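You operate a simulated robot arm through the tools that you are given. There is no shell and no other tool.

Carry out the task below with a simulated robot arm. There is one attempt and no reset: what you move stays moved.

## Task
Clear the pump fault and get line C running at 5 L/min.
Fine: press stop to reset, open the return valve, press start, open valve C, then shut the return valve again; no second trip; leave the other valves, switch and levers alone.

The check looks at the end state, three seconds after you hand in, the way a careful person would. Anything else that was tipped, shoved, dropped, spilled or broken makes it a failure.

## Robot
A 7-joint arm with a two-finger parallel gripper, fixed in place. Base frame: the origin is at the foot of the arm, x ahead of it, y to its left, z up. Units: m, rad, N and s.
With the tool pointing down near the work surface it reaches from about 0.34 to 0.78 m from the base axis. Its first joint turns from -2.897 to 2.897 rad. Payload 3.91 kg.
Tool frame: the origin (TCP) lies between the finger pads and is the grasp point; the fingertips stand 0.03 m ahead of it; z points along the fingers, y is the line along which they close. Largest opening 0.11 m; finger width 0.02, thickness 0.01; the body of the gripper, 0.048 by 0.112 m, starts 0.055 m behind the TCP.
Orientation is told as [roll, pitch, yaw] about the base's x, y, z axes, in that order, counted from this pose: with the fingers straight down and closing along the base's y, the tool's x points along the base's -x, its y along +y and its z along -z.

## Interface
- The arm moves only by the tool drive_tool. Its arguments are lists of equal length, an entry for each row: "rot": the turn, a rotation vector about the tool's x, y, z in rad, a list of three; "offset": the shift along the tool's x, y, z in m, a list of three; "claw": the gripper command, from -1 (fully open) to 1 (shut), values between in proportion. In form: {"rot": [[rx, ry, rz], ...], "offset": [[dx, dy, dz], ...], "claw": [claw, ...]}. A call has 1 to 20 rows; each row shifts and turns the commanded pose from where the row before left it, along the tool's axes as they then stand. Rows are played at 5 a second. More than 0.05 m and 0.15 rad between two rows, or a gripper value outside its range, and nothing of the call is played. A pose out of reach is approached as far as the arm can. The call stops where the force on the tool passes 40 N (or 10 N more than at its start, if that is more) or the arm is blocked; 0.2 s more then pass. Each finger travels about 0.153 m/s and halts on what it meets, pressing with about 39 N; the grip force reading is that of the motor and also rises with nothing between the fingers. The clock runs only during rows and for 0.2 s after the last one: add rows that do not move to give the fingers time. It gives the time, the measured TCP pose, the force on the tool (base axes), the opening and the grip force at its end, in the units of the frame above (readings bear some noise), with the torque about the TCP (base axes, N m) and any sound that the robot's microphone picked up, and new pictures: "pictures" is both (left out), scene, wrist or none.
- Cameras (640 x 400 px; columns grow to the right, rows downward): "scene" is fixed at [0.3917, 0.5023, 1.7038]; the picture's right is [-0.99, -0.15, 0.00], its down [-0.13, 0.83, -0.54] and it looks along [0.08, -0.53, -0.84] (base axes); focal length 214 px, centre (320, 200). "wrist" rides on the gripper at [0.077, 0.007, -0.114] in the tool frame; the picture's right is [-0.09, 1.00, 0.00], its down [-0.80, -0.07, -0.59] and it looks along [-0.59, -0.05, 0.80] (tool axes); focal length 270 px, centre (320, 200). There is no depth. A picture from a camera that has moved, and an enlarged one, comes with that camera's place and axes in the base frame and with its lens. The place of the scene camera against the robot may be out by one fixed shift of up to 0.012 m in any direction.
- raise_lower(by): slides the trunk up (or, below 0, down) by that many m; the arm rides with it, the base frame stays. It gives what a move gives, with no picture.
- enlarge(camera, box): a new picture of the part [left, top, right, bottom] of that camera's present view, enlarged. No time passes.
- close_job(): hands the job in; it is judged then, once.

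Places have to be worked out from the pictures, the camera data and where the tool is seen. Open the gripper and draw the arm clear of the work before you hand the job in, unless the task says otherwise.

The tools are called after "Call:" as name(argument=value, ...) on one line, values as JSON. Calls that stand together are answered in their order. drive_tool: Moves the arm, as the interface text tells. Its arguments: {"type":"object","properties":{"rot":{"type":"array"},"offset":{"type":"array"},"claw":{"type":"array"},"pictures":{"type":"string","enum":["both","scene","wrist","none"]}},"required":["rot","offset","claw"]} The other tools are called the same way: raise_lower (by) slides the trunk up or down; enlarge (camera, box) takes an enlarged picture of a part of a camera's view; close_job () hands the job in.

At the start:

```text
t: 0.0
tcp_pos: [0.27, 0.2007, 1.4937]
tcp_rot: [-0.001, 0.001, 0.001]
force: [0.1, 0.7, 0.8]
moment: [-0.01, -0.01, -0.03]
grip_width: 0.1099
grip_force: 0.0
trunk travel left (down, up): [-0.586, 0.024]
```

scene: 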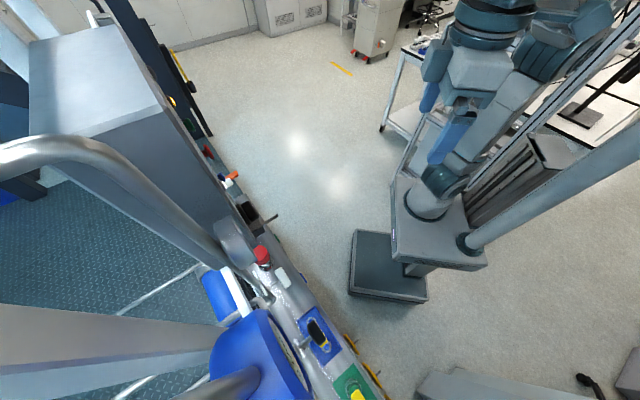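
wrist: 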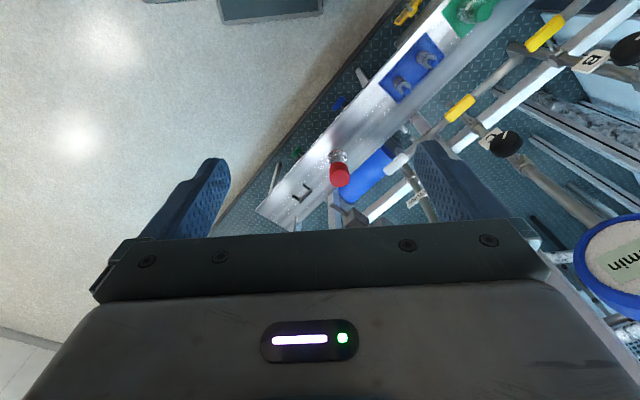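

I'll first take close looks at both camera views to understand the panel's layout before moving anything.

Call:
enlarge(camera="scene", box=[160, 80, 400, 400])

Call:
enlarge(camera="wrist", box=[220, 0, 640, 240])

```text
1.25 times, centred on (280, 240) of scene
camera zoom: at [0.3917, 0.5023, 1.7038], right [-0.99, -0.15, 0.0], down [-0.13, 0.83, -0.54], along [0.08, -0.53, -0.84], focal length 268 px, centre (370, 150)
```

zoom: 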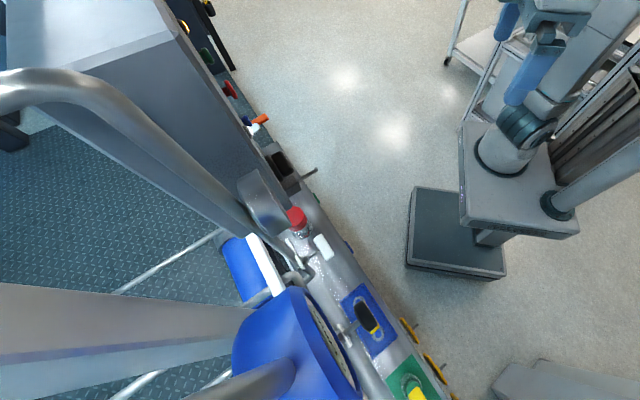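

```text
1.52 times, centred on (430, 120) of wrist
camera zoom: at [0.1941, 0.2087, 1.6091], right [0.09, 1.0, 0.0], down [0.8, -0.07, 0.59], along [0.59, -0.05, -0.8], focal length 412 px, centre (152, 322)
```

zoom: 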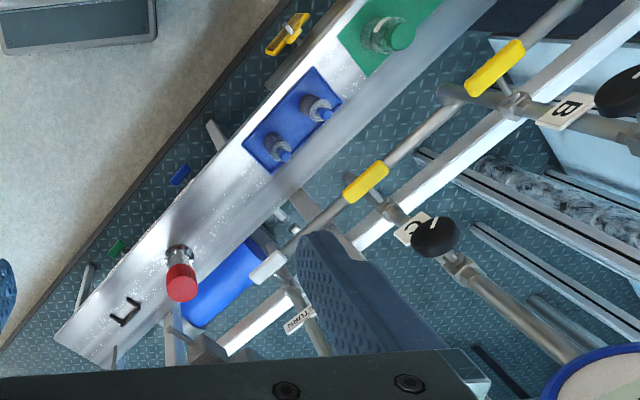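

The rig is diagonal to the robot, with a red mushroom near (0.69, 0.24, 0.78). I'll zoom into several parts to read the labels.

Call:
enlarge(camera="wrist", box=[480, 0, 640, 100])

Call:
enlarge(camera="wrist", box=[360, 60, 520, 160])

Call:
enlarge(camera="wrist", box=[240, 120, 440, 245])

Call:
enlarge(camera="wrist", box=[360, 0, 520, 100])

Call:
enlarge(camera="wrist", box=[540, 180, 640, 400])

Call:
enlarge(camera="scene", box=[200, 220, 400, 400])

Call:
enlarge(camera="scene", box=[150, 60, 290, 240])

```text
4.00 times, centred on (560, 50) of wrist
camera zoom: at [0.1941, 0.2087, 1.6091], right [0.09, 1.0, 0.0], down [0.8, -0.07, 0.59], along [0.59, -0.05, -0.8], focal length 1081 px, centre (-640, 800)
```

zoom: 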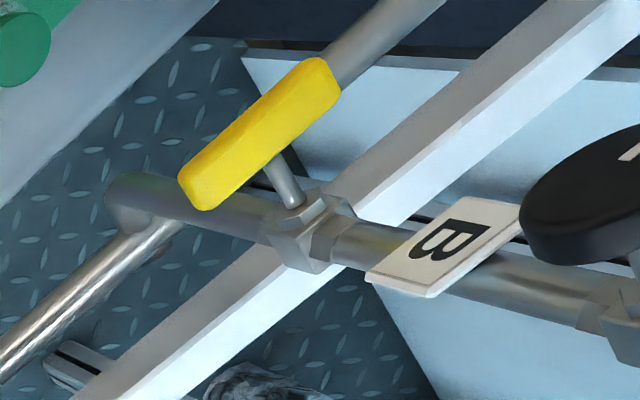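

```text
4.00 times, centred on (440, 110) of wrist
camera zoom: at [0.1941, 0.2087, 1.6091], right [0.09, 1.0, 0.0], down [0.8, -0.07, 0.59], along [0.59, -0.05, -0.8], focal length 1081 px, centre (-160, 560)
```

zoom: 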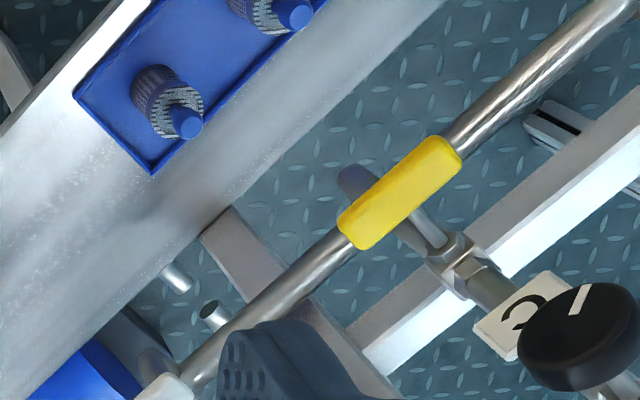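

```text
3.20 times, centred on (340, 182) of wrist
camera zoom: at [0.1941, 0.2087, 1.6091], right [0.09, 1.0, 0.0], down [0.8, -0.07, 0.59], along [0.59, -0.05, -0.8], focal length 865 px, centre (256, 256)
```

zoom: 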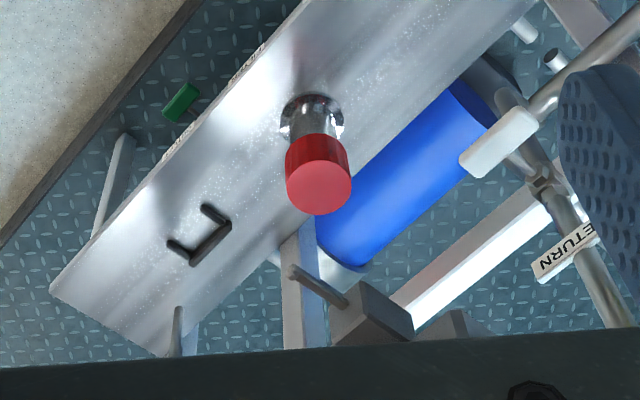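

```text
4.00 times, centred on (440, 50) of wrist
camera zoom: at [0.1941, 0.2087, 1.6091], right [0.09, 1.0, 0.0], down [0.8, -0.07, 0.59], along [0.59, -0.05, -0.8], focal length 1081 px, centre (-160, 800)
```

zoom: 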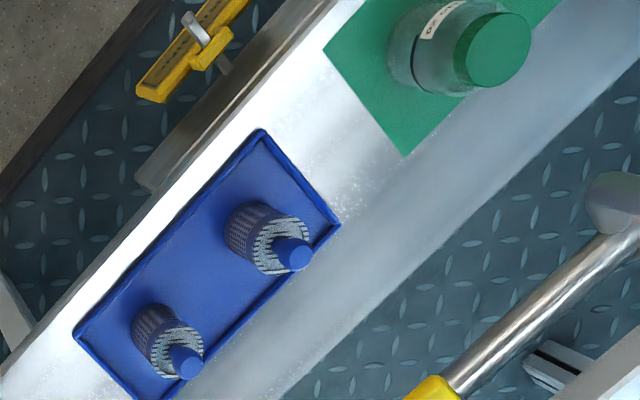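

```text
1.82 times, centred on (590, 290) of wrist
camera zoom: at [0.1941, 0.2087, 1.6091], right [0.09, 1.0, 0.0], down [0.8, -0.07, 0.59], along [0.59, -0.05, -0.8], focal length 491 px, centre (-171, 36)
```

zoom: 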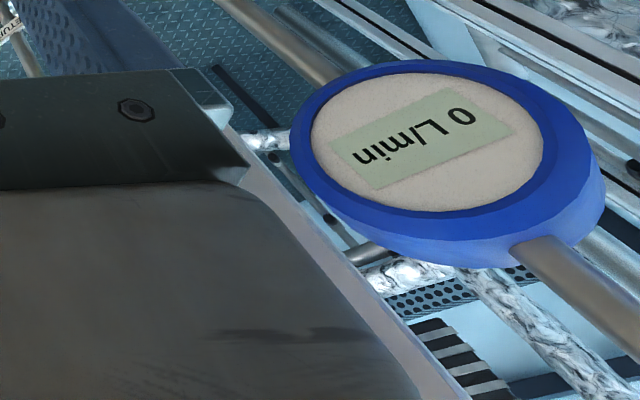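

```text
2.22 times, centred on (300, 310) of scene
camera zoom: at [0.3917, 0.5023, 1.7038], right [-0.99, -0.15, 0.0], down [-0.13, 0.83, -0.54], along [0.08, -0.53, -0.84], focal length 477 px, centre (364, -44)
```

zoom: 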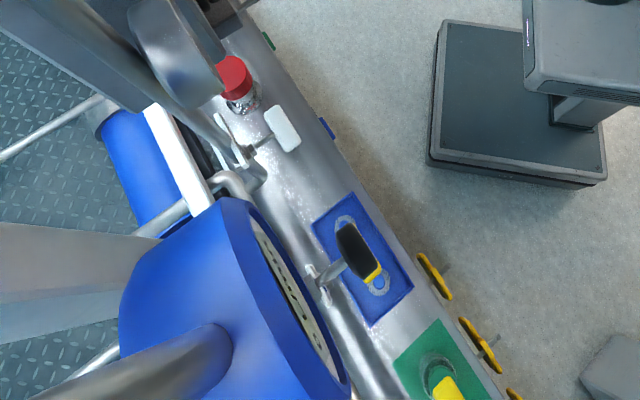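

```text
2.22 times, centred on (220, 150) of scene
camera zoom: at [0.3917, 0.5023, 1.7038], right [-0.99, -0.15, 0.0], down [-0.13, 0.83, -0.54], along [0.08, -0.53, -0.84], focal length 477 px, centre (542, 311)
```

zoom: 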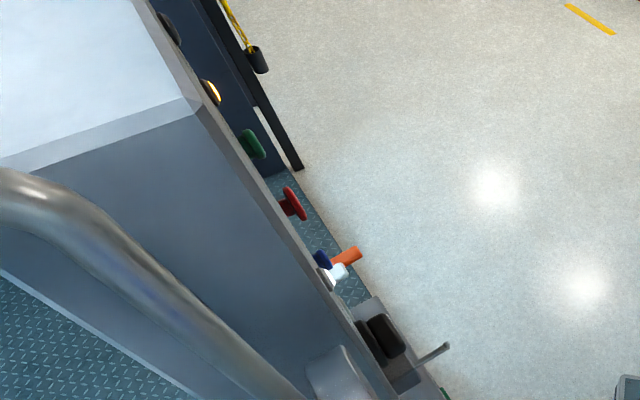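

The cabinet with lamp, green and red buttons sits at the right end of the rig, and the rig front runs at 45° (x+y≈0.77). I'll yaw the tool by +45° in place to face the rig squarely and look again.

Call:
drive_tool(rot=[[0, 0, -0.131], [0, 0, -0.131], [0, 0, -0.131], [0, 0, -0.131], [0, 0, -0.131], [0, 0, -0.131], [0, 0, 0]], offset=[[0, 0, 0], [0, 0, 0], [0, 0, 0], [0, 0, 0], [0, 0, 0], [0, 0, 0], [0, 0, 0]], claw=[-1, -1, -1, -1, -1, -1, -1], pictures="both")

```text
t: 1.6
tcp_pos: [0.2697, 0.201, 1.4949]
tcp_rot: [0.001, 0.0, 0.789]
force: [-0.7, 0.1, 0.9]
moment: [0.0, 0.0, 0.02]
grip_width: 0.11
grip_force: 0.1
trunk travel left (down, up): [-0.586, 0.024]
camera wrist: at [0.2119, 0.1524, 1.6095], right [-0.64, 0.76, 0.0], down [0.61, 0.52, 0.59], along [0.45, 0.38, -0.8], focal length 270 px, centre (320, 200)
```

scene: 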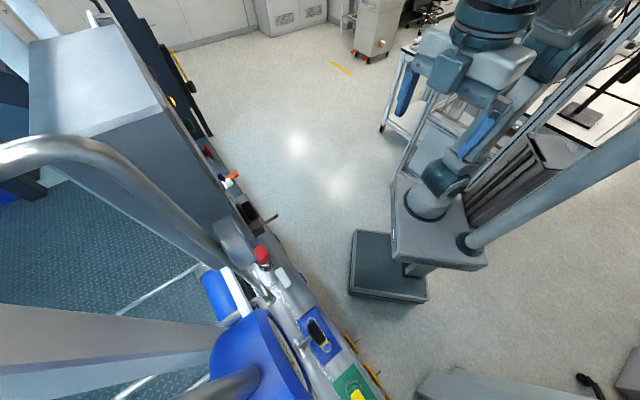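
wrist: 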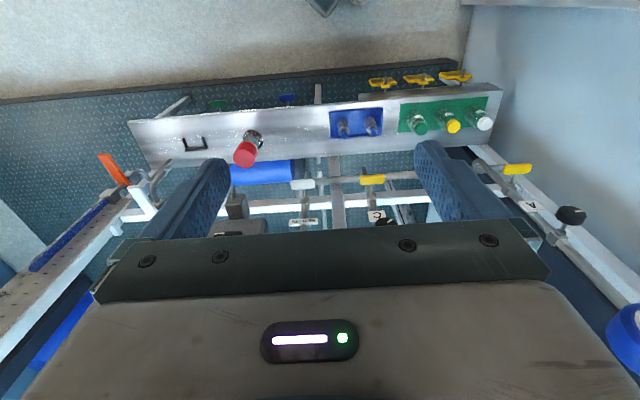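

The image is upside down (image right = rig's left end), showing the bench strip with blue and green boxes, the white RETURN handle, and yellow C/B/A handles. I'll move forward slightly and tilt the tool to look more horizontally at the cabinet and gauge.

Call:
drive_tool(rot=[[0, 0, 0], [0, 0, 0], [0, -0.14, 0], [0, -0.14, 0], [0, -0.14, 0], [0, -0.14, 0], [0, -0.14, 0], [0, 0, 0]], offset=[[-0.04, 0, 0], [-0.04, 0, 0], [0, 0, 0], [0, 0, 0], [0, 0, 0], [0, 0, 0], [0, 0, 0], [0, 0, 0]], claw=[-1, -1, -1, -1, -1, -1, -1, -1], pictures="both")

```text
t: 3.4
tcp_pos: [0.3263, 0.2584, 1.4949]
tcp_rot: [-0.001, -0.7, 0.786]
force: [0.1, 0.2, 0.8]
moment: [-0.01, 0.0, 0.0]
grip_width: 0.1099
grip_force: 0.1
trunk travel left (down, up): [-0.586, 0.024]
camera wrist: at [0.2289, 0.1697, 1.5322], right [-0.66, 0.75, 0.06], down [0.21, 0.11, 0.97], along [0.72, 0.65, -0.23], focal length 270 px, centre (320, 200)
```

scene: 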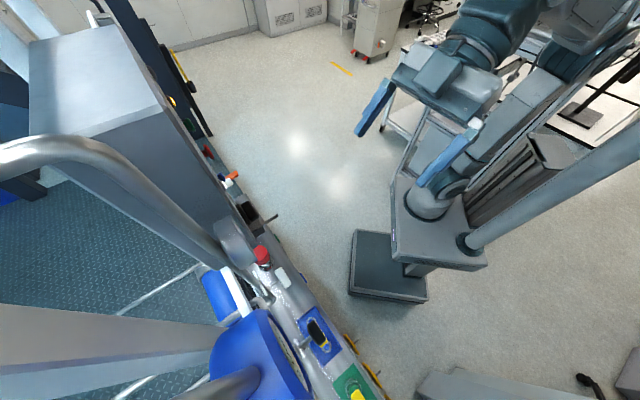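
wrist: 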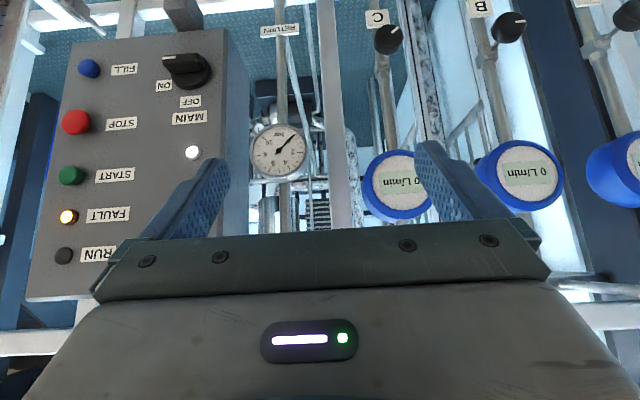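

The cabinet shows, from the bottom up, FILL (blue), STOP (red), START (green), FAULT (lit amber) and RUN, plus the MAIN switch. STOP triangulates to about (0.74, 0.15, 1.31); I'll zoom in on the lamps, gauges and valves.

Call:
enlarge(camera="wrist", box=[20, 20, 240, 300])

Call:
enlarge(camera="wrist", box=[230, 0, 430, 125])

Call:
enlarge(camera="wrist", box=[240, 110, 440, 235])

Call:
enlarge(camera="wrist", box=[440, 0, 640, 125])

```text
1.43 times, centred on (130, 160) of wrist
camera zoom: at [0.2289, 0.1697, 1.5322], right [-0.66, 0.75, 0.06], down [0.21, 0.11, 0.97], along [0.72, 0.65, -0.23], focal length 386 px, centre (591, 257)
```

zoom: 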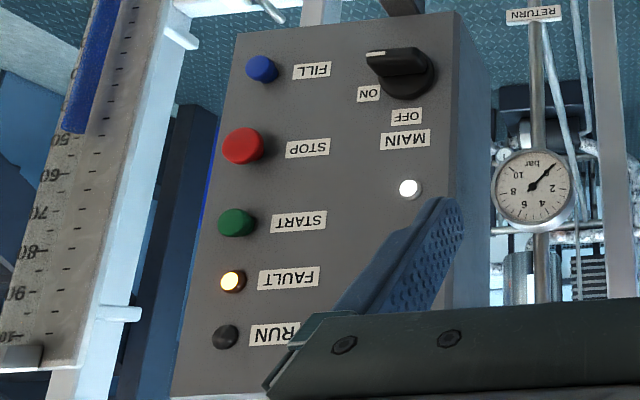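

```text
3.20 times, centred on (330, 62) of wrist
camera zoom: at [0.2289, 0.1697, 1.5322], right [-0.66, 0.75, 0.06], down [0.21, 0.11, 0.97], along [0.72, 0.65, -0.23], focal length 865 px, centre (288, 640)
```

zoom: 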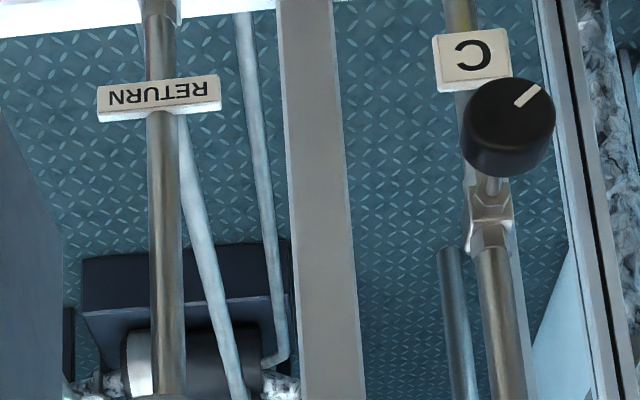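

```text
3.20 times, centred on (340, 172) of wrist
camera zoom: at [0.2289, 0.1697, 1.5322], right [-0.66, 0.75, 0.06], down [0.21, 0.11, 0.97], along [0.72, 0.65, -0.23], focal length 865 px, centre (256, 288)
```

zoom: 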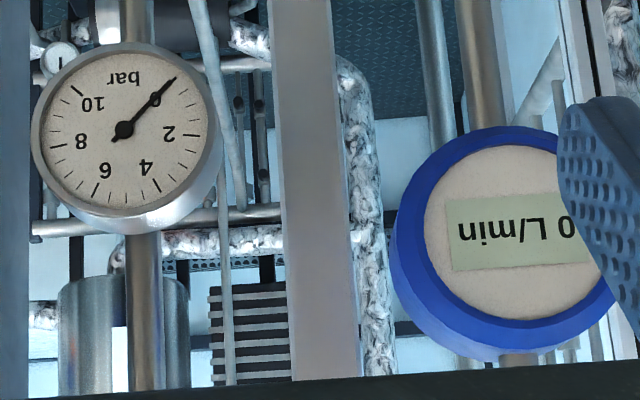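

```text
3.20 times, centred on (540, 62) of wrist
camera zoom: at [0.2289, 0.1697, 1.5322], right [-0.66, 0.75, 0.06], down [0.21, 0.11, 0.97], along [0.72, 0.65, -0.23], focal length 865 px, centre (-384, 640)
```

zoom: 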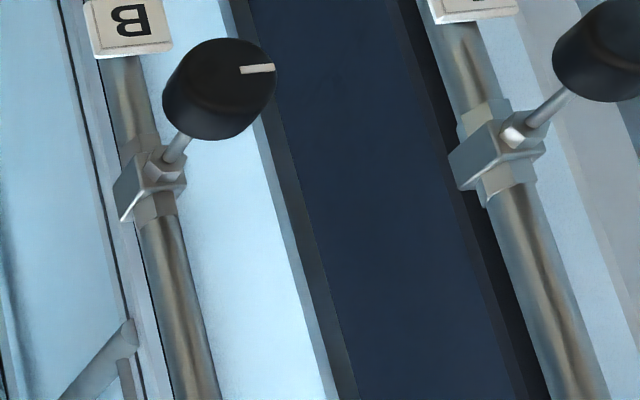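

Each line has a lever valve at the bottom, then a black trim knob and a flow meter, and the return line has a pressure gauge. I'll lower the trunk 0.3 m (the tool stays well in front of the rig) to see the levers more directly.

Call:
raise_lower(by=-0.3)

Call:
drive_tool(rot=[[0, 0, 0]], offset=[[0, 0, 0]], claw=[-1], pictures="both")

```text
t: 6.4
tcp_pos: [0.3263, 0.2585, 1.1937]
tcp_rot: [0.002, -0.699, 0.787]
force: [0.2, -0.1, 0.0]
moment: [0.02, 0.0, -0.02]
grip_width: 0.1102
grip_force: 0.0
trunk travel left (down, up): [-0.286, 0.324]
```

```text
t: 6.8
tcp_pos: [0.3252, 0.2582, 1.1949]
tcp_rot: [0.0, -0.701, 0.786]
force: [-0.3, -0.3, -0.4]
moment: [0.01, 0.0, 0.01]
grip_width: 0.1099
grip_force: 0.1
trunk travel left (down, up): [-0.286, 0.324]
camera wrist: at [0.2286, 0.1694, 1.2325], right [-0.66, 0.75, 0.06], down [0.21, 0.11, 0.97], along [0.72, 0.65, -0.23], focal length 270 px, centre (320, 200)
```

scene: 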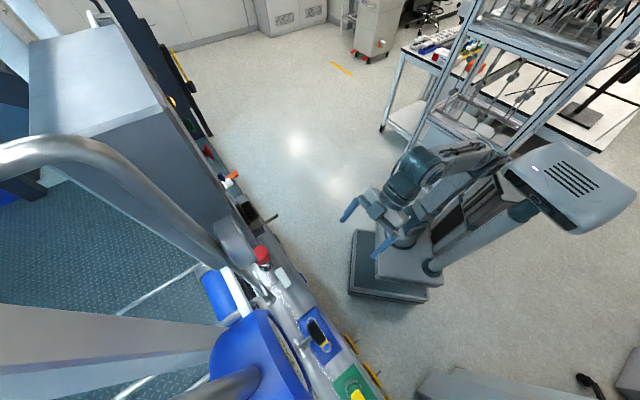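
wrist: 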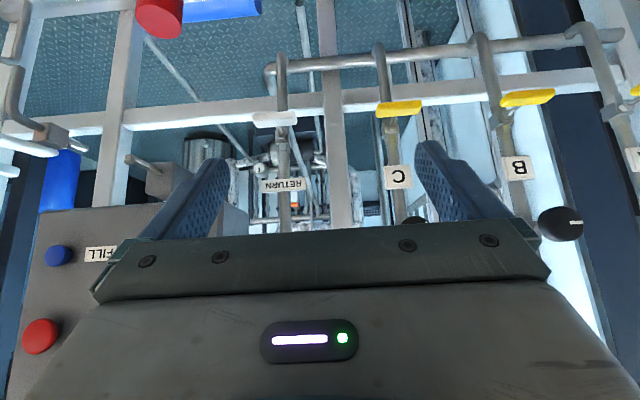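

The lever valves sit on vertical risers above a horizontal manifold; all handles appear crosswise (closed). I'll zoom in on the RETURN and C handles.

Call:
enlarge(camera="wrist", box=[240, 40, 440, 165])

Call:
enlarge(camera="wrist", box=[360, 80, 440, 130])

Call:
enlarge(camera="wrist", box=[240, 80, 320, 130])

Call:
enlarge(camera="wrist", box=[0, 0, 200, 220])

```text
3.20 times, centred on (340, 102) of wrist
camera zoom: at [0.2286, 0.1694, 1.2325], right [-0.66, 0.75, 0.06], down [0.21, 0.11, 0.97], along [0.72, 0.65, -0.23], focal length 865 px, centre (256, 512)
```

zoom: 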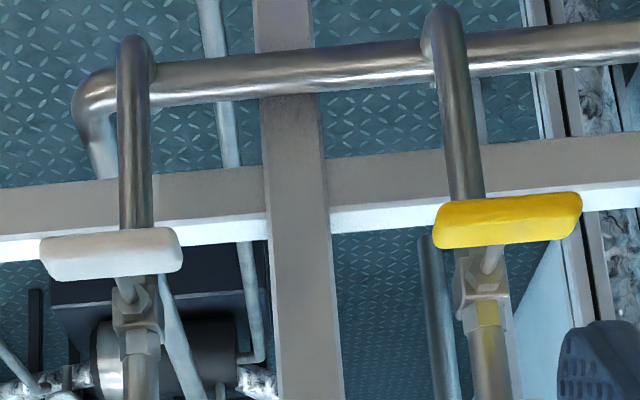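

```text
8.00 times, centred on (400, 105) of wrist
camera zoom: at [0.2286, 0.1694, 1.2325], right [-0.66, 0.75, 0.06], down [0.21, 0.11, 0.97], along [0.72, 0.65, -0.23], focal length 2162 px, centre (-320, 960)
```

zoom: 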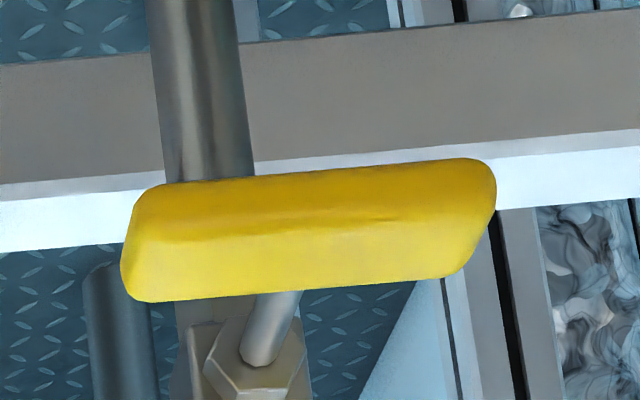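

```text
8.00 times, centred on (280, 105) of wrist
camera zoom: at [0.2286, 0.1694, 1.2325], right [-0.66, 0.75, 0.06], down [0.21, 0.11, 0.97], along [0.72, 0.65, -0.23], focal length 2162 px, centre (640, 960)
```

zoom: 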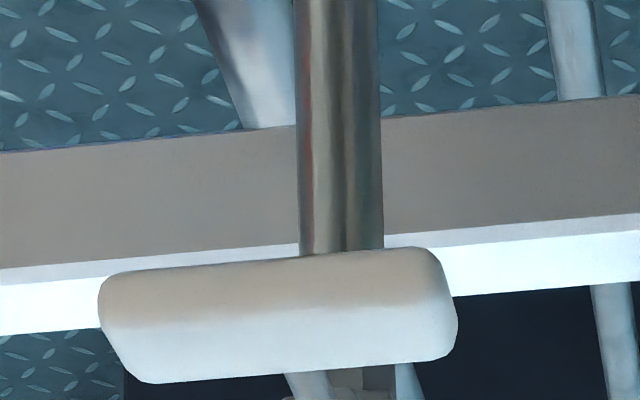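

```text
1.82 times, centred on (100, 110) of wrist
camera zoom: at [0.2286, 0.1694, 1.2325], right [-0.66, 0.75, 0.06], down [0.21, 0.11, 0.97], along [0.72, 0.65, -0.23], focal length 491 px, centre (720, 364)
```

zoom: 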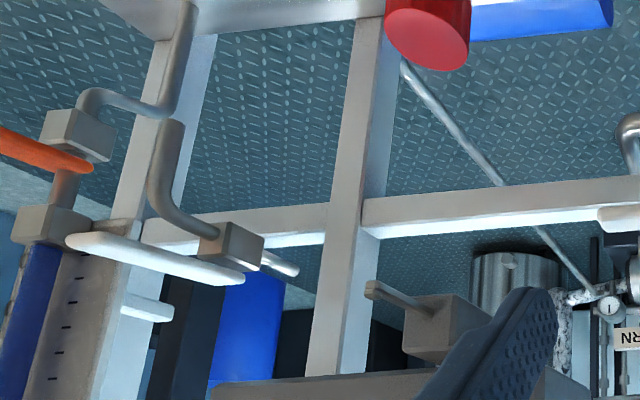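

RETURN handle triangulates to (0.537, 0.369, 1.020), C handle to (0.410, 0.500, 1.018), STOP face to about (0.746, 0.144, 1.300) and START to z≈1.383; a loose lever tip pokes out near (0.56, 0.20, 1.11), so I keep back from it. I'll slide along the rig to in front of the STOP button while closing the fingers, staying well in front.

Call:
drive_tool(rot=[[0, 0, 0], [0, 0, 0], [0, 0, 0], [0, 0, 0], [0, 0, 0], [0, 0, 0], [0, 0, 0], [0, 0, 0], [0, 0, 0]], offset=[[0, -0.0475, 0], [0, -0.0475, 0], [0, -0.0475, 0], [0, -0.0475, 0], [0, -0.0475, 0], [0, -0.0475, 0], [0, -0.0475, 0], [0, -0.0475, 0], [0, 0, 0]], claw=[-0.5, 0, 0.5, 1, 1, 1, 1, 1, 1], pictures="both")

```text
t: 8.8
tcp_pos: [0.5958, -0.0107, 1.1933]
tcp_rot: [-0.001, -0.7, 0.79]
force: [0.8, 0.0, -1.0]
moment: [0.05, -0.01, 0.03]
grip_width: 0.0003
grip_force: 37.7
trunk travel left (down, up): [-0.286, 0.324]
camera wrist: at [0.4987, -0.0994, 1.231], right [-0.66, 0.75, 0.06], down [0.21, 0.11, 0.97], along [0.72, 0.65, -0.23], focal length 270 px, centre (320, 200)
```

scene: 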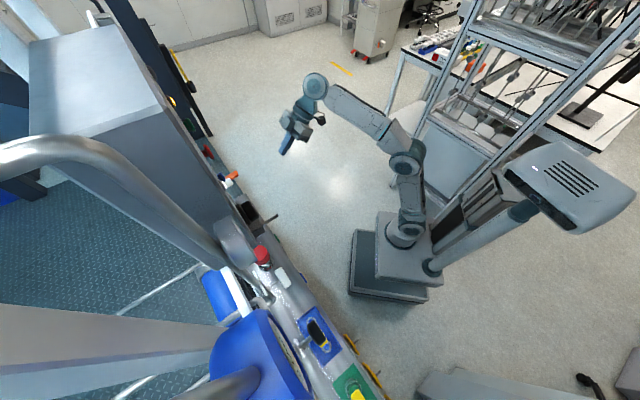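
wrist: 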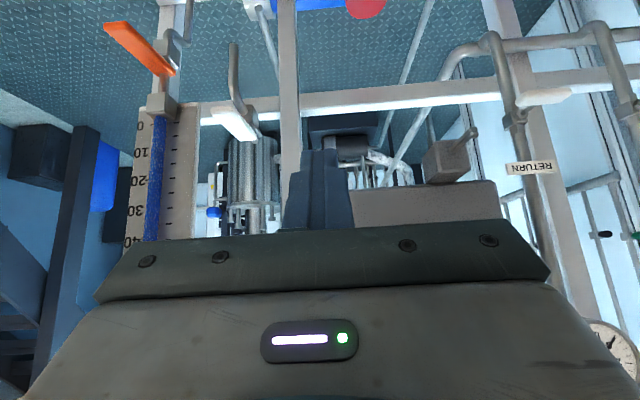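

The arm moved cleanly to e≈-0.429, n≈0.414 with fingers shut. Now I pitch the tool to horizontal, then raise to STOP height.

Call:
drive_tool(rot=[[0, -0.1244, 0], [0, -0.1244, 0], [0, -0.1244, 0], [0, -0.1244, 0], [0, -0.1244, 0], [0, -0.1244, 0], [0, -0.1244, 0], [0, 0, 0], [0, 0, 0], [0, 0, 0], [0, 0, 0]], offset=[[0, 0, 0], [0, 0, 0], [0, 0, 0], [0, 0, 0], [0, 0, 0], [0, 0, 0], [0, 0, 0], [-0.035, 0, 0], [-0.035, 0, 0], [-0.036, 0, 0], [0, 0, 0]], claw=[1, 1, 1, 1, 1, 1, 1, 1, 1, 1, 1], pictures="both")

```text
t: 11.2
tcp_pos: [0.5946, -0.0086, 1.3014]
tcp_rot: [-2.786, -1.569, -2.71]
force: [-0.6, 0.8, 0.5]
moment: [0.03, -0.01, 0.01]
grip_width: 0.0
grip_force: 38.0
trunk travel left (down, up): [-0.286, 0.324]
camera wrist: at [0.5097, -0.0844, 1.2245], right [-0.71, 0.7, 0.09], down [-0.37, -0.47, 0.8], along [0.6, 0.53, 0.59], focal length 270 px, centre (320, 200)
```

scene: 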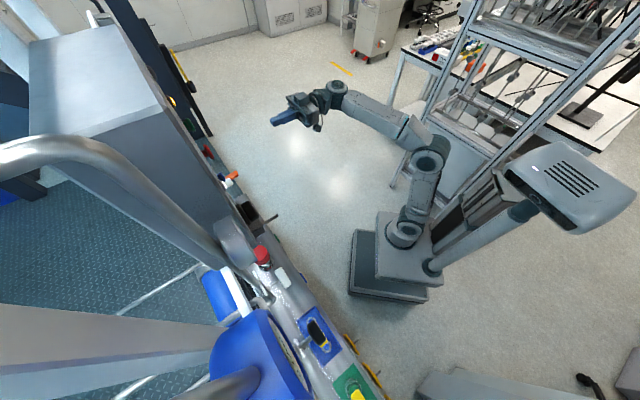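
wrist: 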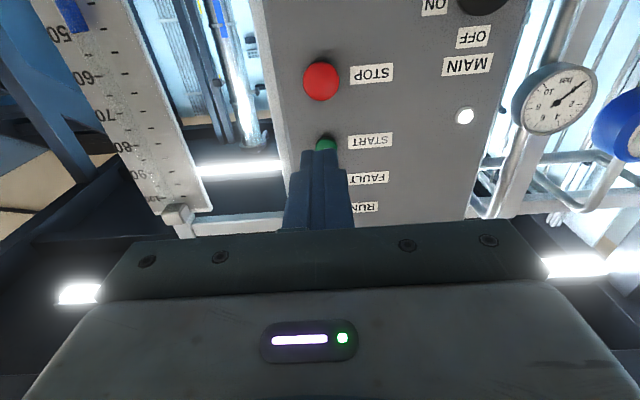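

Tool is now level at STOP height; STOP re-triangulates to e≈-0.424, z≈1.299, face n≈0.628. I advance 0.15 m to leave ~3 cm before contact, and re-check alignment.

Call:
drive_tool(rot=[[0, 0, 0], [0, 0, 0], [0, 0, 0], [0, 0, 0], [0, 0, 0]], offset=[[0.001, 0.003, 0.0375], [0.001, 0, 0.0375], [0, 0, 0.0375], [0, 0, 0.0375], [0, 0, 0]], claw=[1, 1, 1, 1, 1], pictures="both")

Call:
enlarge(camera="wrist", box=[220, 60, 420, 220])

Call:
enlarge(camera="scene", box=[170, 90, 290, 190])

```text
t: 12.4
tcp_pos: [0.6997, 0.0982, 1.2993]
tcp_rot: [1.97, -1.57, -1.181]
force: [0.4, -0.2, -0.8]
moment: [0.0, 0.02, 0.01]
grip_width: 0.0
grip_force: 37.7
trunk travel left (down, up): [-0.286, 0.324]
camera wrist: at [0.6148, 0.0227, 1.2211], right [-0.71, 0.7, 0.09], down [-0.37, -0.47, 0.8], along [0.6, 0.53, 0.59], focal length 270 px, centre (320, 200)
```

scene: 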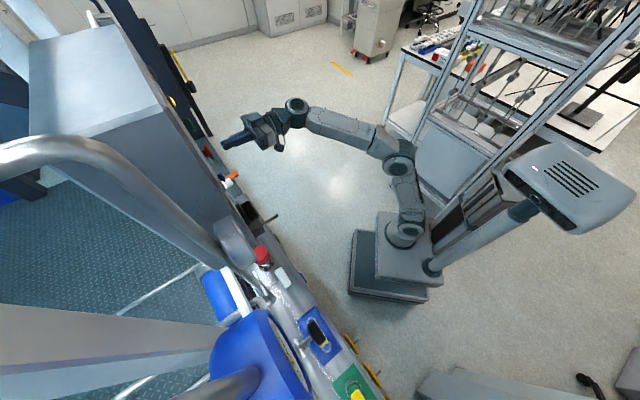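
wrist: 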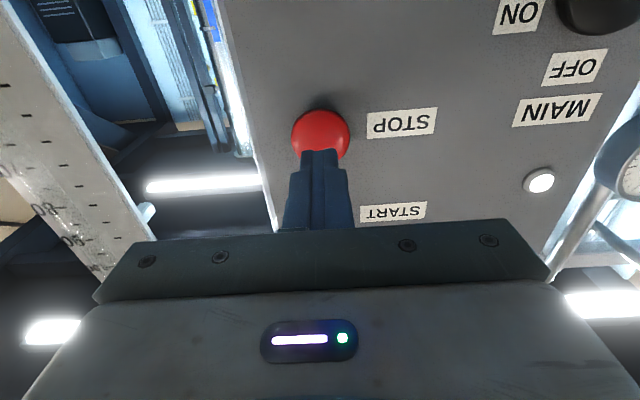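

```text
2.50 times, centred on (320, 140) of wrist
camera zoom: at [0.6148, 0.0227, 1.2211], right [-0.71, 0.7, 0.09], down [-0.37, -0.47, 0.8], along [0.6, 0.53, 0.59], focal length 676 px, centre (320, 350)
```

zoom: 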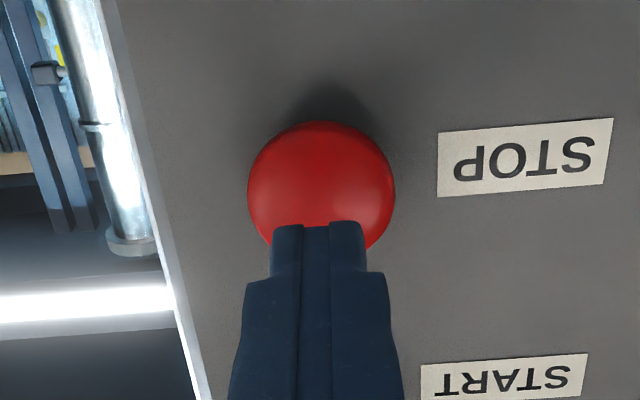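

```text
4.00 times, centred on (230, 140) of scene
camera zoom: at [0.3917, 0.5023, 1.7038], right [-0.99, -0.15, 0.0], down [-0.13, 0.83, -0.54], along [0.08, -0.53, -0.84], focal length 858 px, centre (680, 440)
```

zoom: 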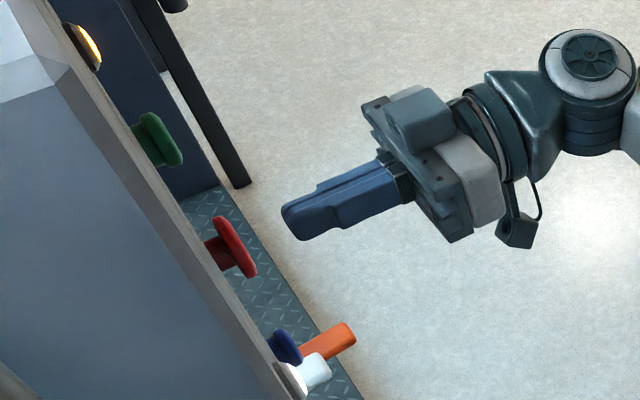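

The fingertips are centred on the red mushroom with ~3 cm to go, and the calibration matches the scene view (about 1 cm camera shift). I'll advance gently until contact.

Call:
drive_tool(rot=[[0, 0, 0], [0, 0, 0], [0, 0, 0], [0, 0, 0], [0, 0, 0]], offset=[[0, 0, 0.012], [0, 0, 0.012], [0, 0, 0.003], [0, 0, 0.003], [0, 0, 0.003]], claw=[1, 1, 1, 1, 1], pictures="wrist")

```text
t: 13.6
tcp_pos: [0.7214, 0.1202, 1.2976]
tcp_rot: [-1.746, -1.571, 2.532]
force: [-1.5, -0.5, -1.1]
moment: [-0.02, 0.03, 0.0]
grip_width: 0.0
grip_force: 37.5
trunk travel left (down, up): [-0.286, 0.324]
camera wrist: at [0.6376, 0.0457, 1.2216], right [-0.71, 0.7, 0.09], down [-0.37, -0.47, 0.8], along [0.6, 0.53, 0.59], focal length 270 px, centre (320, 200)
```

wrist: 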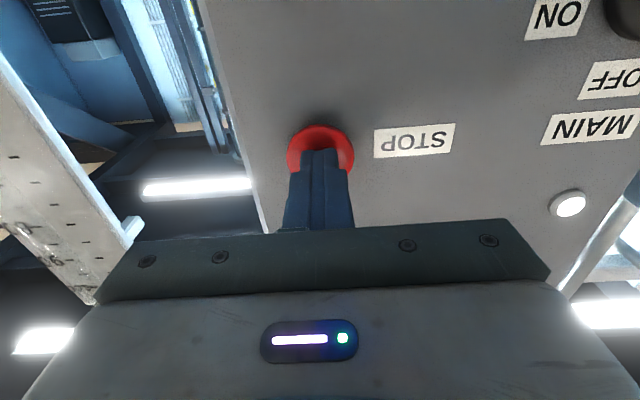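

Force is barely changing (about 1 N), so I'm just at contact. I continue in 2 mm steps.

Call:
drive_tool(rot=[[0, 0, 0], [0, 0, 0], [0, 0, 0]], offset=[[0, 0, 0.002], [0, 0, 0.002], [0, 0, 0.002]], claw=[1, 1, 1], pictures="wrist")

```text
t: 14.4
tcp_pos: [0.7255, 0.1242, 1.2991]
tcp_rot: [2.533, -1.57, -1.747]
force: [-8.6, -3.6, -3.8]
moment: [-0.07, 0.06, 0.13]
grip_width: 0.0
grip_force: 37.6
trunk travel left (down, up): [-0.286, 0.324]
heard: click
camera wrist: at [0.6408, 0.0488, 1.2218], right [-0.71, 0.7, 0.09], down [-0.37, -0.47, 0.8], along [0.6, 0.53, 0.59], focal length 270 px, centre (320, 200)
```

wrist: 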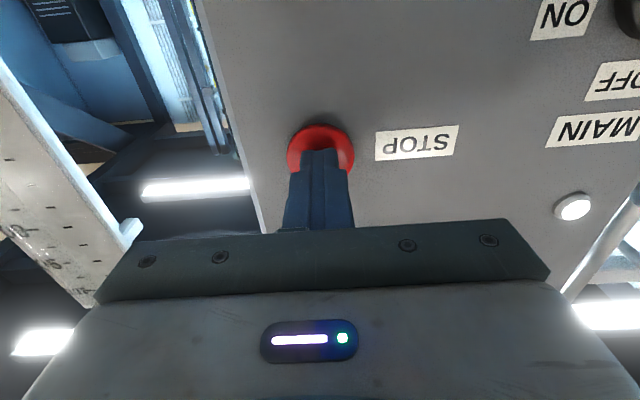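

A click was heard with ~9 N of force. I'll back straight off and check the FAULT lamp.

Call:
drive_tool(rot=[[0, 0, 0], [0, 0, 0], [0, 0, 0], [0, 0, 0], [0, 0, 0], [0, 0, 0]], offset=[[0, 0, -0.02], [0, 0, -0.04], [0, 0, -0.04], [0, 0, -0.04], [0, 0, -0.04], [0, 0, 0]], claw=[1, 1, 1, 1, 1, 1], pictures="both")

Call:
enlarge(camera="wrist", box=[260, 40, 480, 220])

Call:
enlarge(camera="scene", box=[150, 70, 250, 190])

```text
t: 15.8
tcp_pos: [0.5948, -0.0031, 1.2996]
tcp_rot: [-2.836, -1.571, -2.66]
force: [-0.8, 0.5, -0.4]
moment: [-0.03, -0.03, 0.03]
grip_width: 0.0
grip_force: 37.3
trunk travel left (down, up): [-0.286, 0.324]
camera wrist: at [0.5107, -0.0785, 1.2216], right [-0.71, 0.7, 0.09], down [-0.37, -0.47, 0.8], along [0.6, 0.53, 0.59], focal length 270 px, centre (320, 200)
```

scene: 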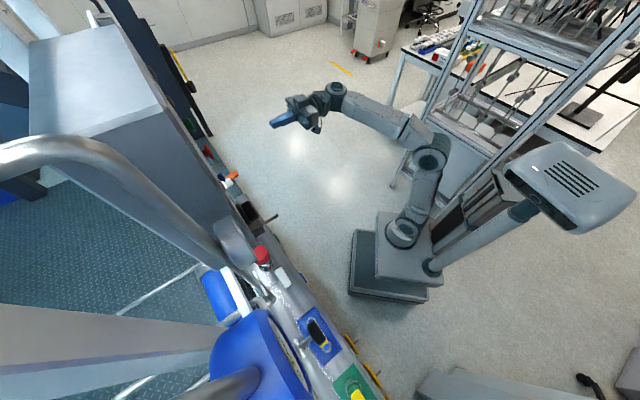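
wrist: 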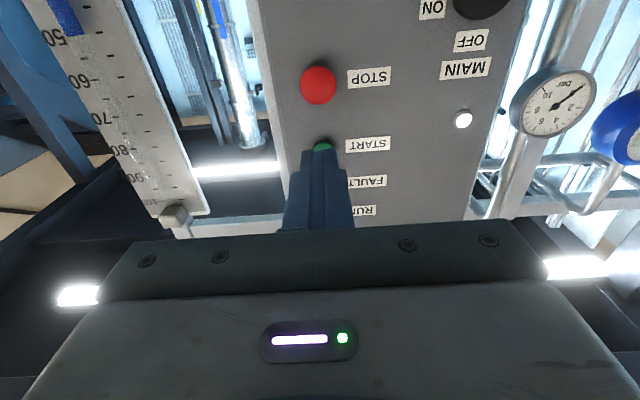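

```text
2.22 times, centred on (370, 130) of wrist
camera zoom: at [0.5107, -0.0785, 1.2216], right [-0.71, 0.7, 0.09], down [-0.37, -0.47, 0.8], along [0.6, 0.53, 0.59], focal length 601 px, centre (209, 356)
```

zoom: 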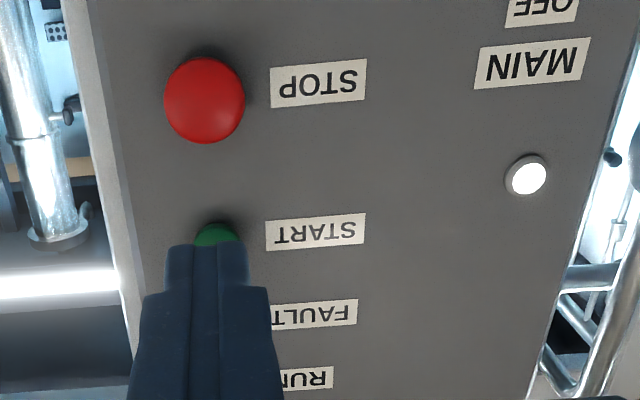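

```text
3.33 times, centred on (200, 130) of scene
camera zoom: at [0.3917, 0.5023, 1.7038], right [-0.99, -0.15, 0.0], down [-0.13, 0.83, -0.54], along [0.08, -0.53, -0.84], focal length 715 px, centre (720, 433)
```

zoom: 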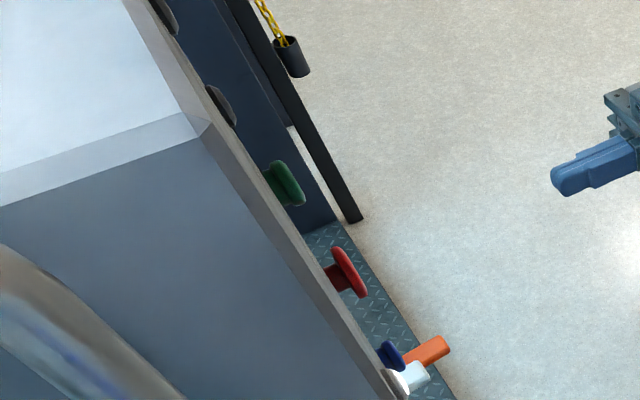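

The FAULT lamp is now dark, so the fault is reset. Next I slide back along the rig at this height, staying in front of the MAIN switch and loose lever, to stand in front of the RETURN valve, opening the fingers on the way.

Call:
drive_tool(rot=[[0, 0, 0], [0, 0, 0], [0, 0, 0], [0, 0, 0], [0, 0, 0], [0, 0, 0], [0, 0, 0], [0, 0, 0]], offset=[[0, 0.0434, 0.005], [0, 0.0434, 0.01], [0, 0.0434, 0.01], [0, 0.0434, 0.01], [0, 0.0434, 0.01], [0, 0.0434, 0.01], [0, 0.0434, 0.005], [0, 0, 0]], claw=[1, 1, 1, 1, 0.5, 0, 0, 0], pictures="both")

```text
t: 17.6
tcp_pos: [0.4284, 0.2555, 1.3016]
tcp_rot: [-1.785, -1.571, 2.573]
force: [0.1, 1.3, -0.3]
moment: [-0.01, 0.03, -0.01]
grip_width: 0.0551
grip_force: 0.0
trunk travel left (down, up): [-0.286, 0.324]
camera wrist: at [0.3432, 0.1798, 1.2241], right [-0.71, 0.7, 0.09], down [-0.37, -0.47, 0.8], along [0.6, 0.53, 0.59], focal length 270 px, centre (320, 200)
```

scene: 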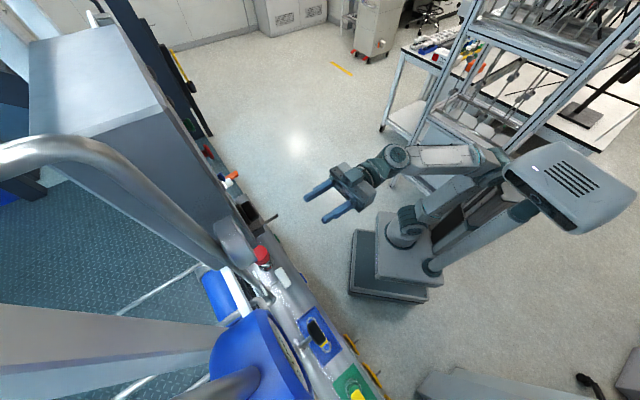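
wrist: 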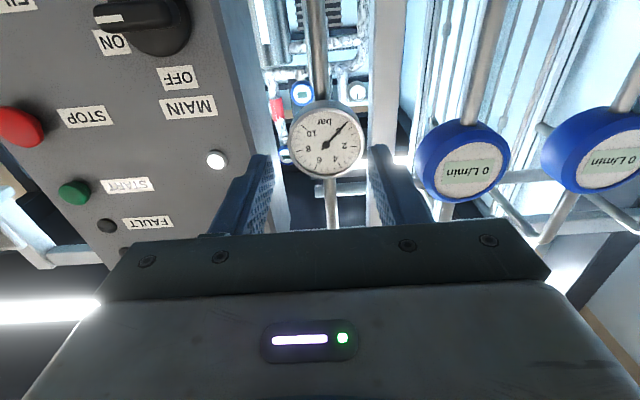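

Good: I'm in front of the RETURN line with FAULT out. Now I lower straight down 0.28 m and view the handle.

Call:
drive_tool(rot=[[0, 0, 0], [0, 0, 0], [0, 0, 0], [0, 0, 0], [0, 0, 0], [0, 0, 0], [0, 0, 0]], offset=[[0.047, 0, 0], [0.047, 0, 0], [0.047, 0, 0], [0.047, 0, 0], [0.047, 0, 0], [0.046, 0, 0], [0, 0, 0]], claw=[0, 0, 0, 0, 0, 0, 0], pictures="both")

Call:
enlarge(camera="wrist", box=[220, 40, 420, 220])

```text
t: 19.2
tcp_pos: [0.4263, 0.2579, 1.0171]
tcp_rot: [-2.208, -1.571, 2.995]
force: [-0.4, -0.2, 0.6]
moment: [-0.01, -0.02, 0.01]
grip_width: 0.055
grip_force: 0.0
trunk travel left (down, up): [-0.286, 0.324]
camera wrist: at [0.3415, 0.1814, 0.9403], right [-0.71, 0.7, 0.09], down [-0.37, -0.47, 0.8], along [0.6, 0.53, 0.59], focal length 270 px, centre (320, 200)
```

scene: 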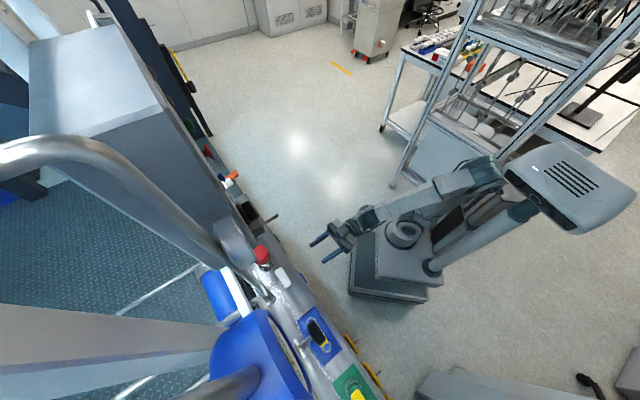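
wrist: 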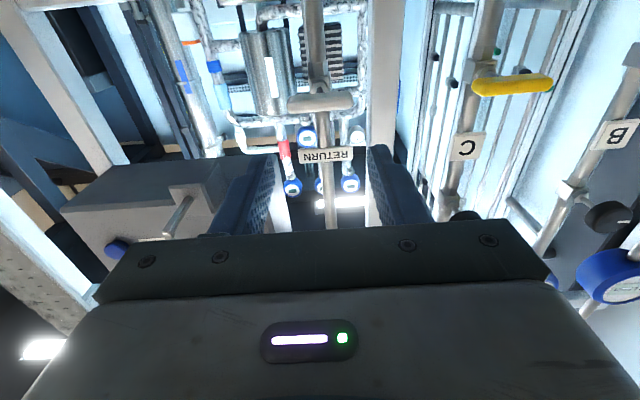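

```text
2.22 times, centred on (320, 130) of wrist
camera zoom: at [0.3415, 0.1814, 0.9403], right [-0.71, 0.7, 0.09], down [-0.37, -0.47, 0.8], along [0.6, 0.53, 0.59], focal length 601 px, centre (320, 356)
```

zoom: 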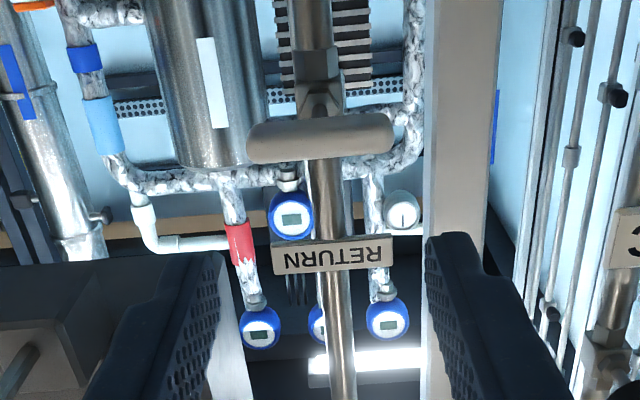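

The RETURN bar re-triangulates to e≈-0.120, z≈1.020 (n≈0.641), consistent with earlier. I'll roll the tool +90° so the fingers close vertically over the horizontal bar.

Call:
drive_tool(rot=[[0, 0, 0.1428], [0, 0, 0.1428], [0, 0, 0.1428], [0, 0, 0.1428], [0, 0, 0.1428], [0, 0, 0.1428], [0, 0, 0.1428], [0, 0, 0.1428], [0, 0, 0.1428], [0, 0, 0.1428], [0, 0, 0.1428], [0, 0, 0]], offset=[[0, 0, 0], [0, 0, 0], [0, 0, 0], [0, 0, 0], [0, 0, 0], [0, 0, 0], [0, 0, 0], [0, 0, 0], [0, 0, 0], [0, 0, 0], [0, 0, 0], [0, 0, 0]], claw=[0, 0, 0, 0, 0, 0, 0, 0, 0, 0, 0, 0], pictures="both")

Call:
enlarge(camera="wrist", box=[220, 40, 420, 220])

```text
t: 21.8
tcp_pos: [0.427, 0.2553, 1.0172]
tcp_rot: [1.568, 0.002, -0.782]
force: [-0.9, 0.5, -0.4]
moment: [-0.01, 0.02, -0.02]
grip_width: 0.055
grip_force: 0.0
trunk travel left (down, up): [-0.286, 0.324]
camera wrist: at [0.2928, 0.2286, 1.0246], right [0.06, -0.06, 1.0], down [0.15, -0.99, -0.07], along [0.99, 0.15, -0.05], focal length 270 px, centre (320, 200)
```

scene: 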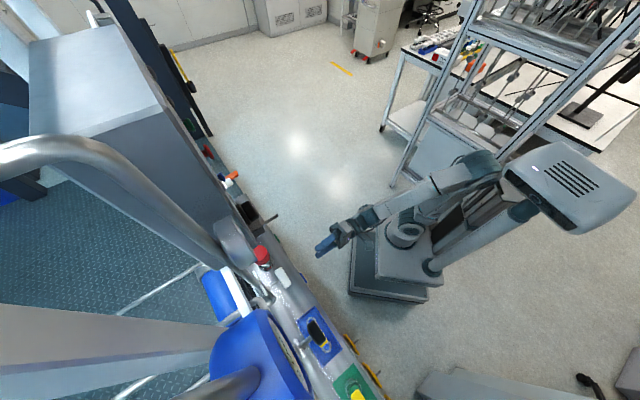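
wrist: 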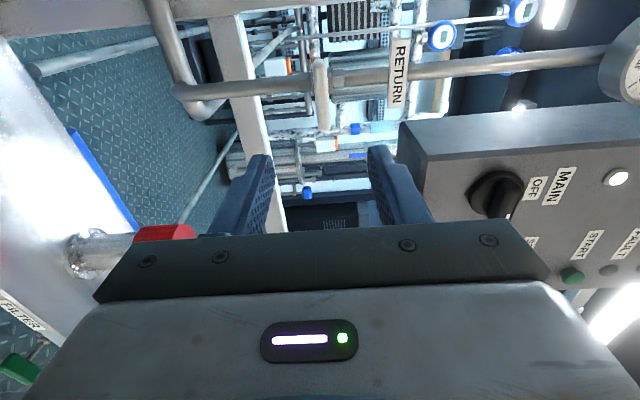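

```text
2.22 times, centred on (320, 130) of wrist
camera zoom: at [0.2928, 0.2286, 1.0246], right [0.06, -0.06, 1.0], down [0.15, -0.99, -0.07], along [0.99, 0.15, -0.05], focal length 601 px, centre (320, 356)
```

zoom: 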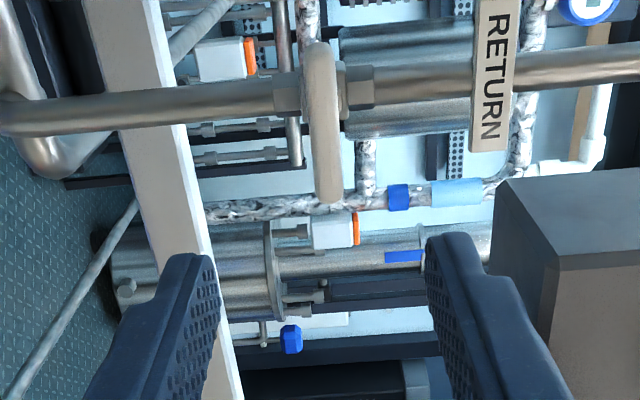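

The bar is centred between the fingers in this view (z≈1.019, e≈-0.1195). I advance 0.15 m so the pads straddle the bar.

Call:
drive_tool(rot=[[0, 0, 0], [0, 0, 0], [0, 0, 0], [0, 0, 0], [0, 0, 0]], offset=[[0.002, 0.002, 0.04], [0, 0, 0.04], [0, 0, 0.04], [0, 0, 0.03], [0, 0, 0]], claw=[0, 0, 0, 0, 0], pictures="both")

Call:
enlarge(camera="wrist", box=[220, 80, 420, 240])

Call:
enlarge(camera="scene", box=[230, 220, 350, 320])

```text
t: 23.0
tcp_pos: [0.5334, 0.3653, 1.0204]
tcp_rot: [1.57, -0.001, -0.784]
force: [0.2, 0.3, -0.1]
moment: [0.02, 0.01, -0.04]
grip_width: 0.0551
grip_force: 0.0
trunk travel left (down, up): [-0.286, 0.324]
camera wrist: at [0.3984, 0.3393, 1.0264], right [0.06, -0.06, 1.0], down [0.15, -0.99, -0.07], along [0.99, 0.15, -0.05], focal length 270 px, centre (320, 200)
```

scene: 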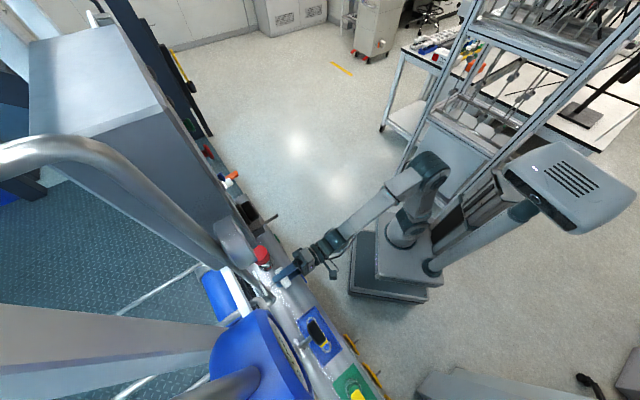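
wrist: 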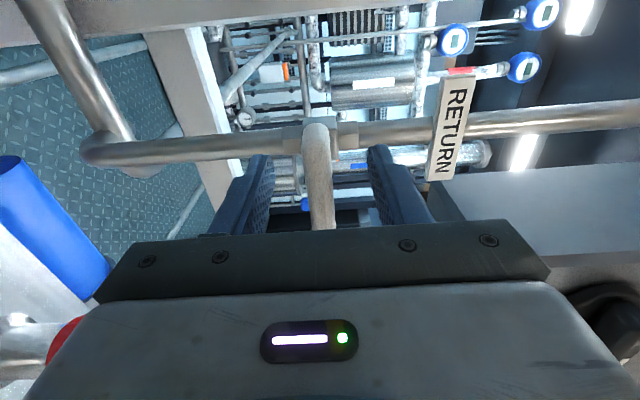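

```text
2.50 times, centred on (320, 160) of wrist
camera zoom: at [0.3984, 0.3393, 1.0264], right [0.06, -0.06, 1.0], down [0.15, -0.99, -0.07], along [0.99, 0.15, -0.05], focal length 676 px, centre (320, 300)
```

zoom: 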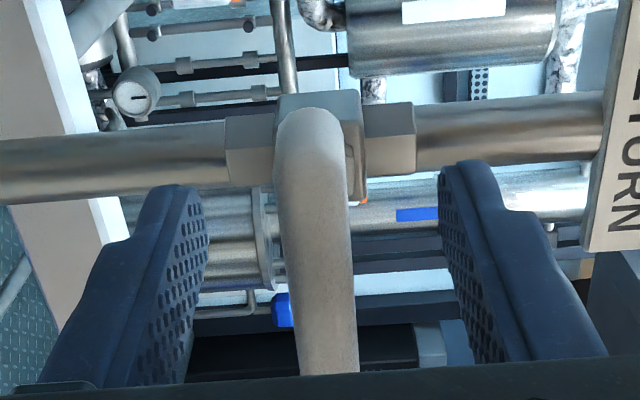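

```text
4.00 times, centred on (290, 270) of scene
camera zoom: at [0.3917, 0.5023, 1.7038], right [-0.99, -0.15, 0.0], down [-0.13, 0.83, -0.54], along [0.08, -0.53, -0.84], focal length 858 px, centre (440, -80)
```

zoom: 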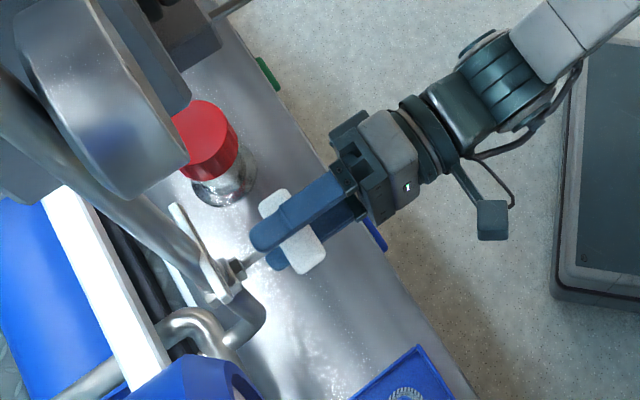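

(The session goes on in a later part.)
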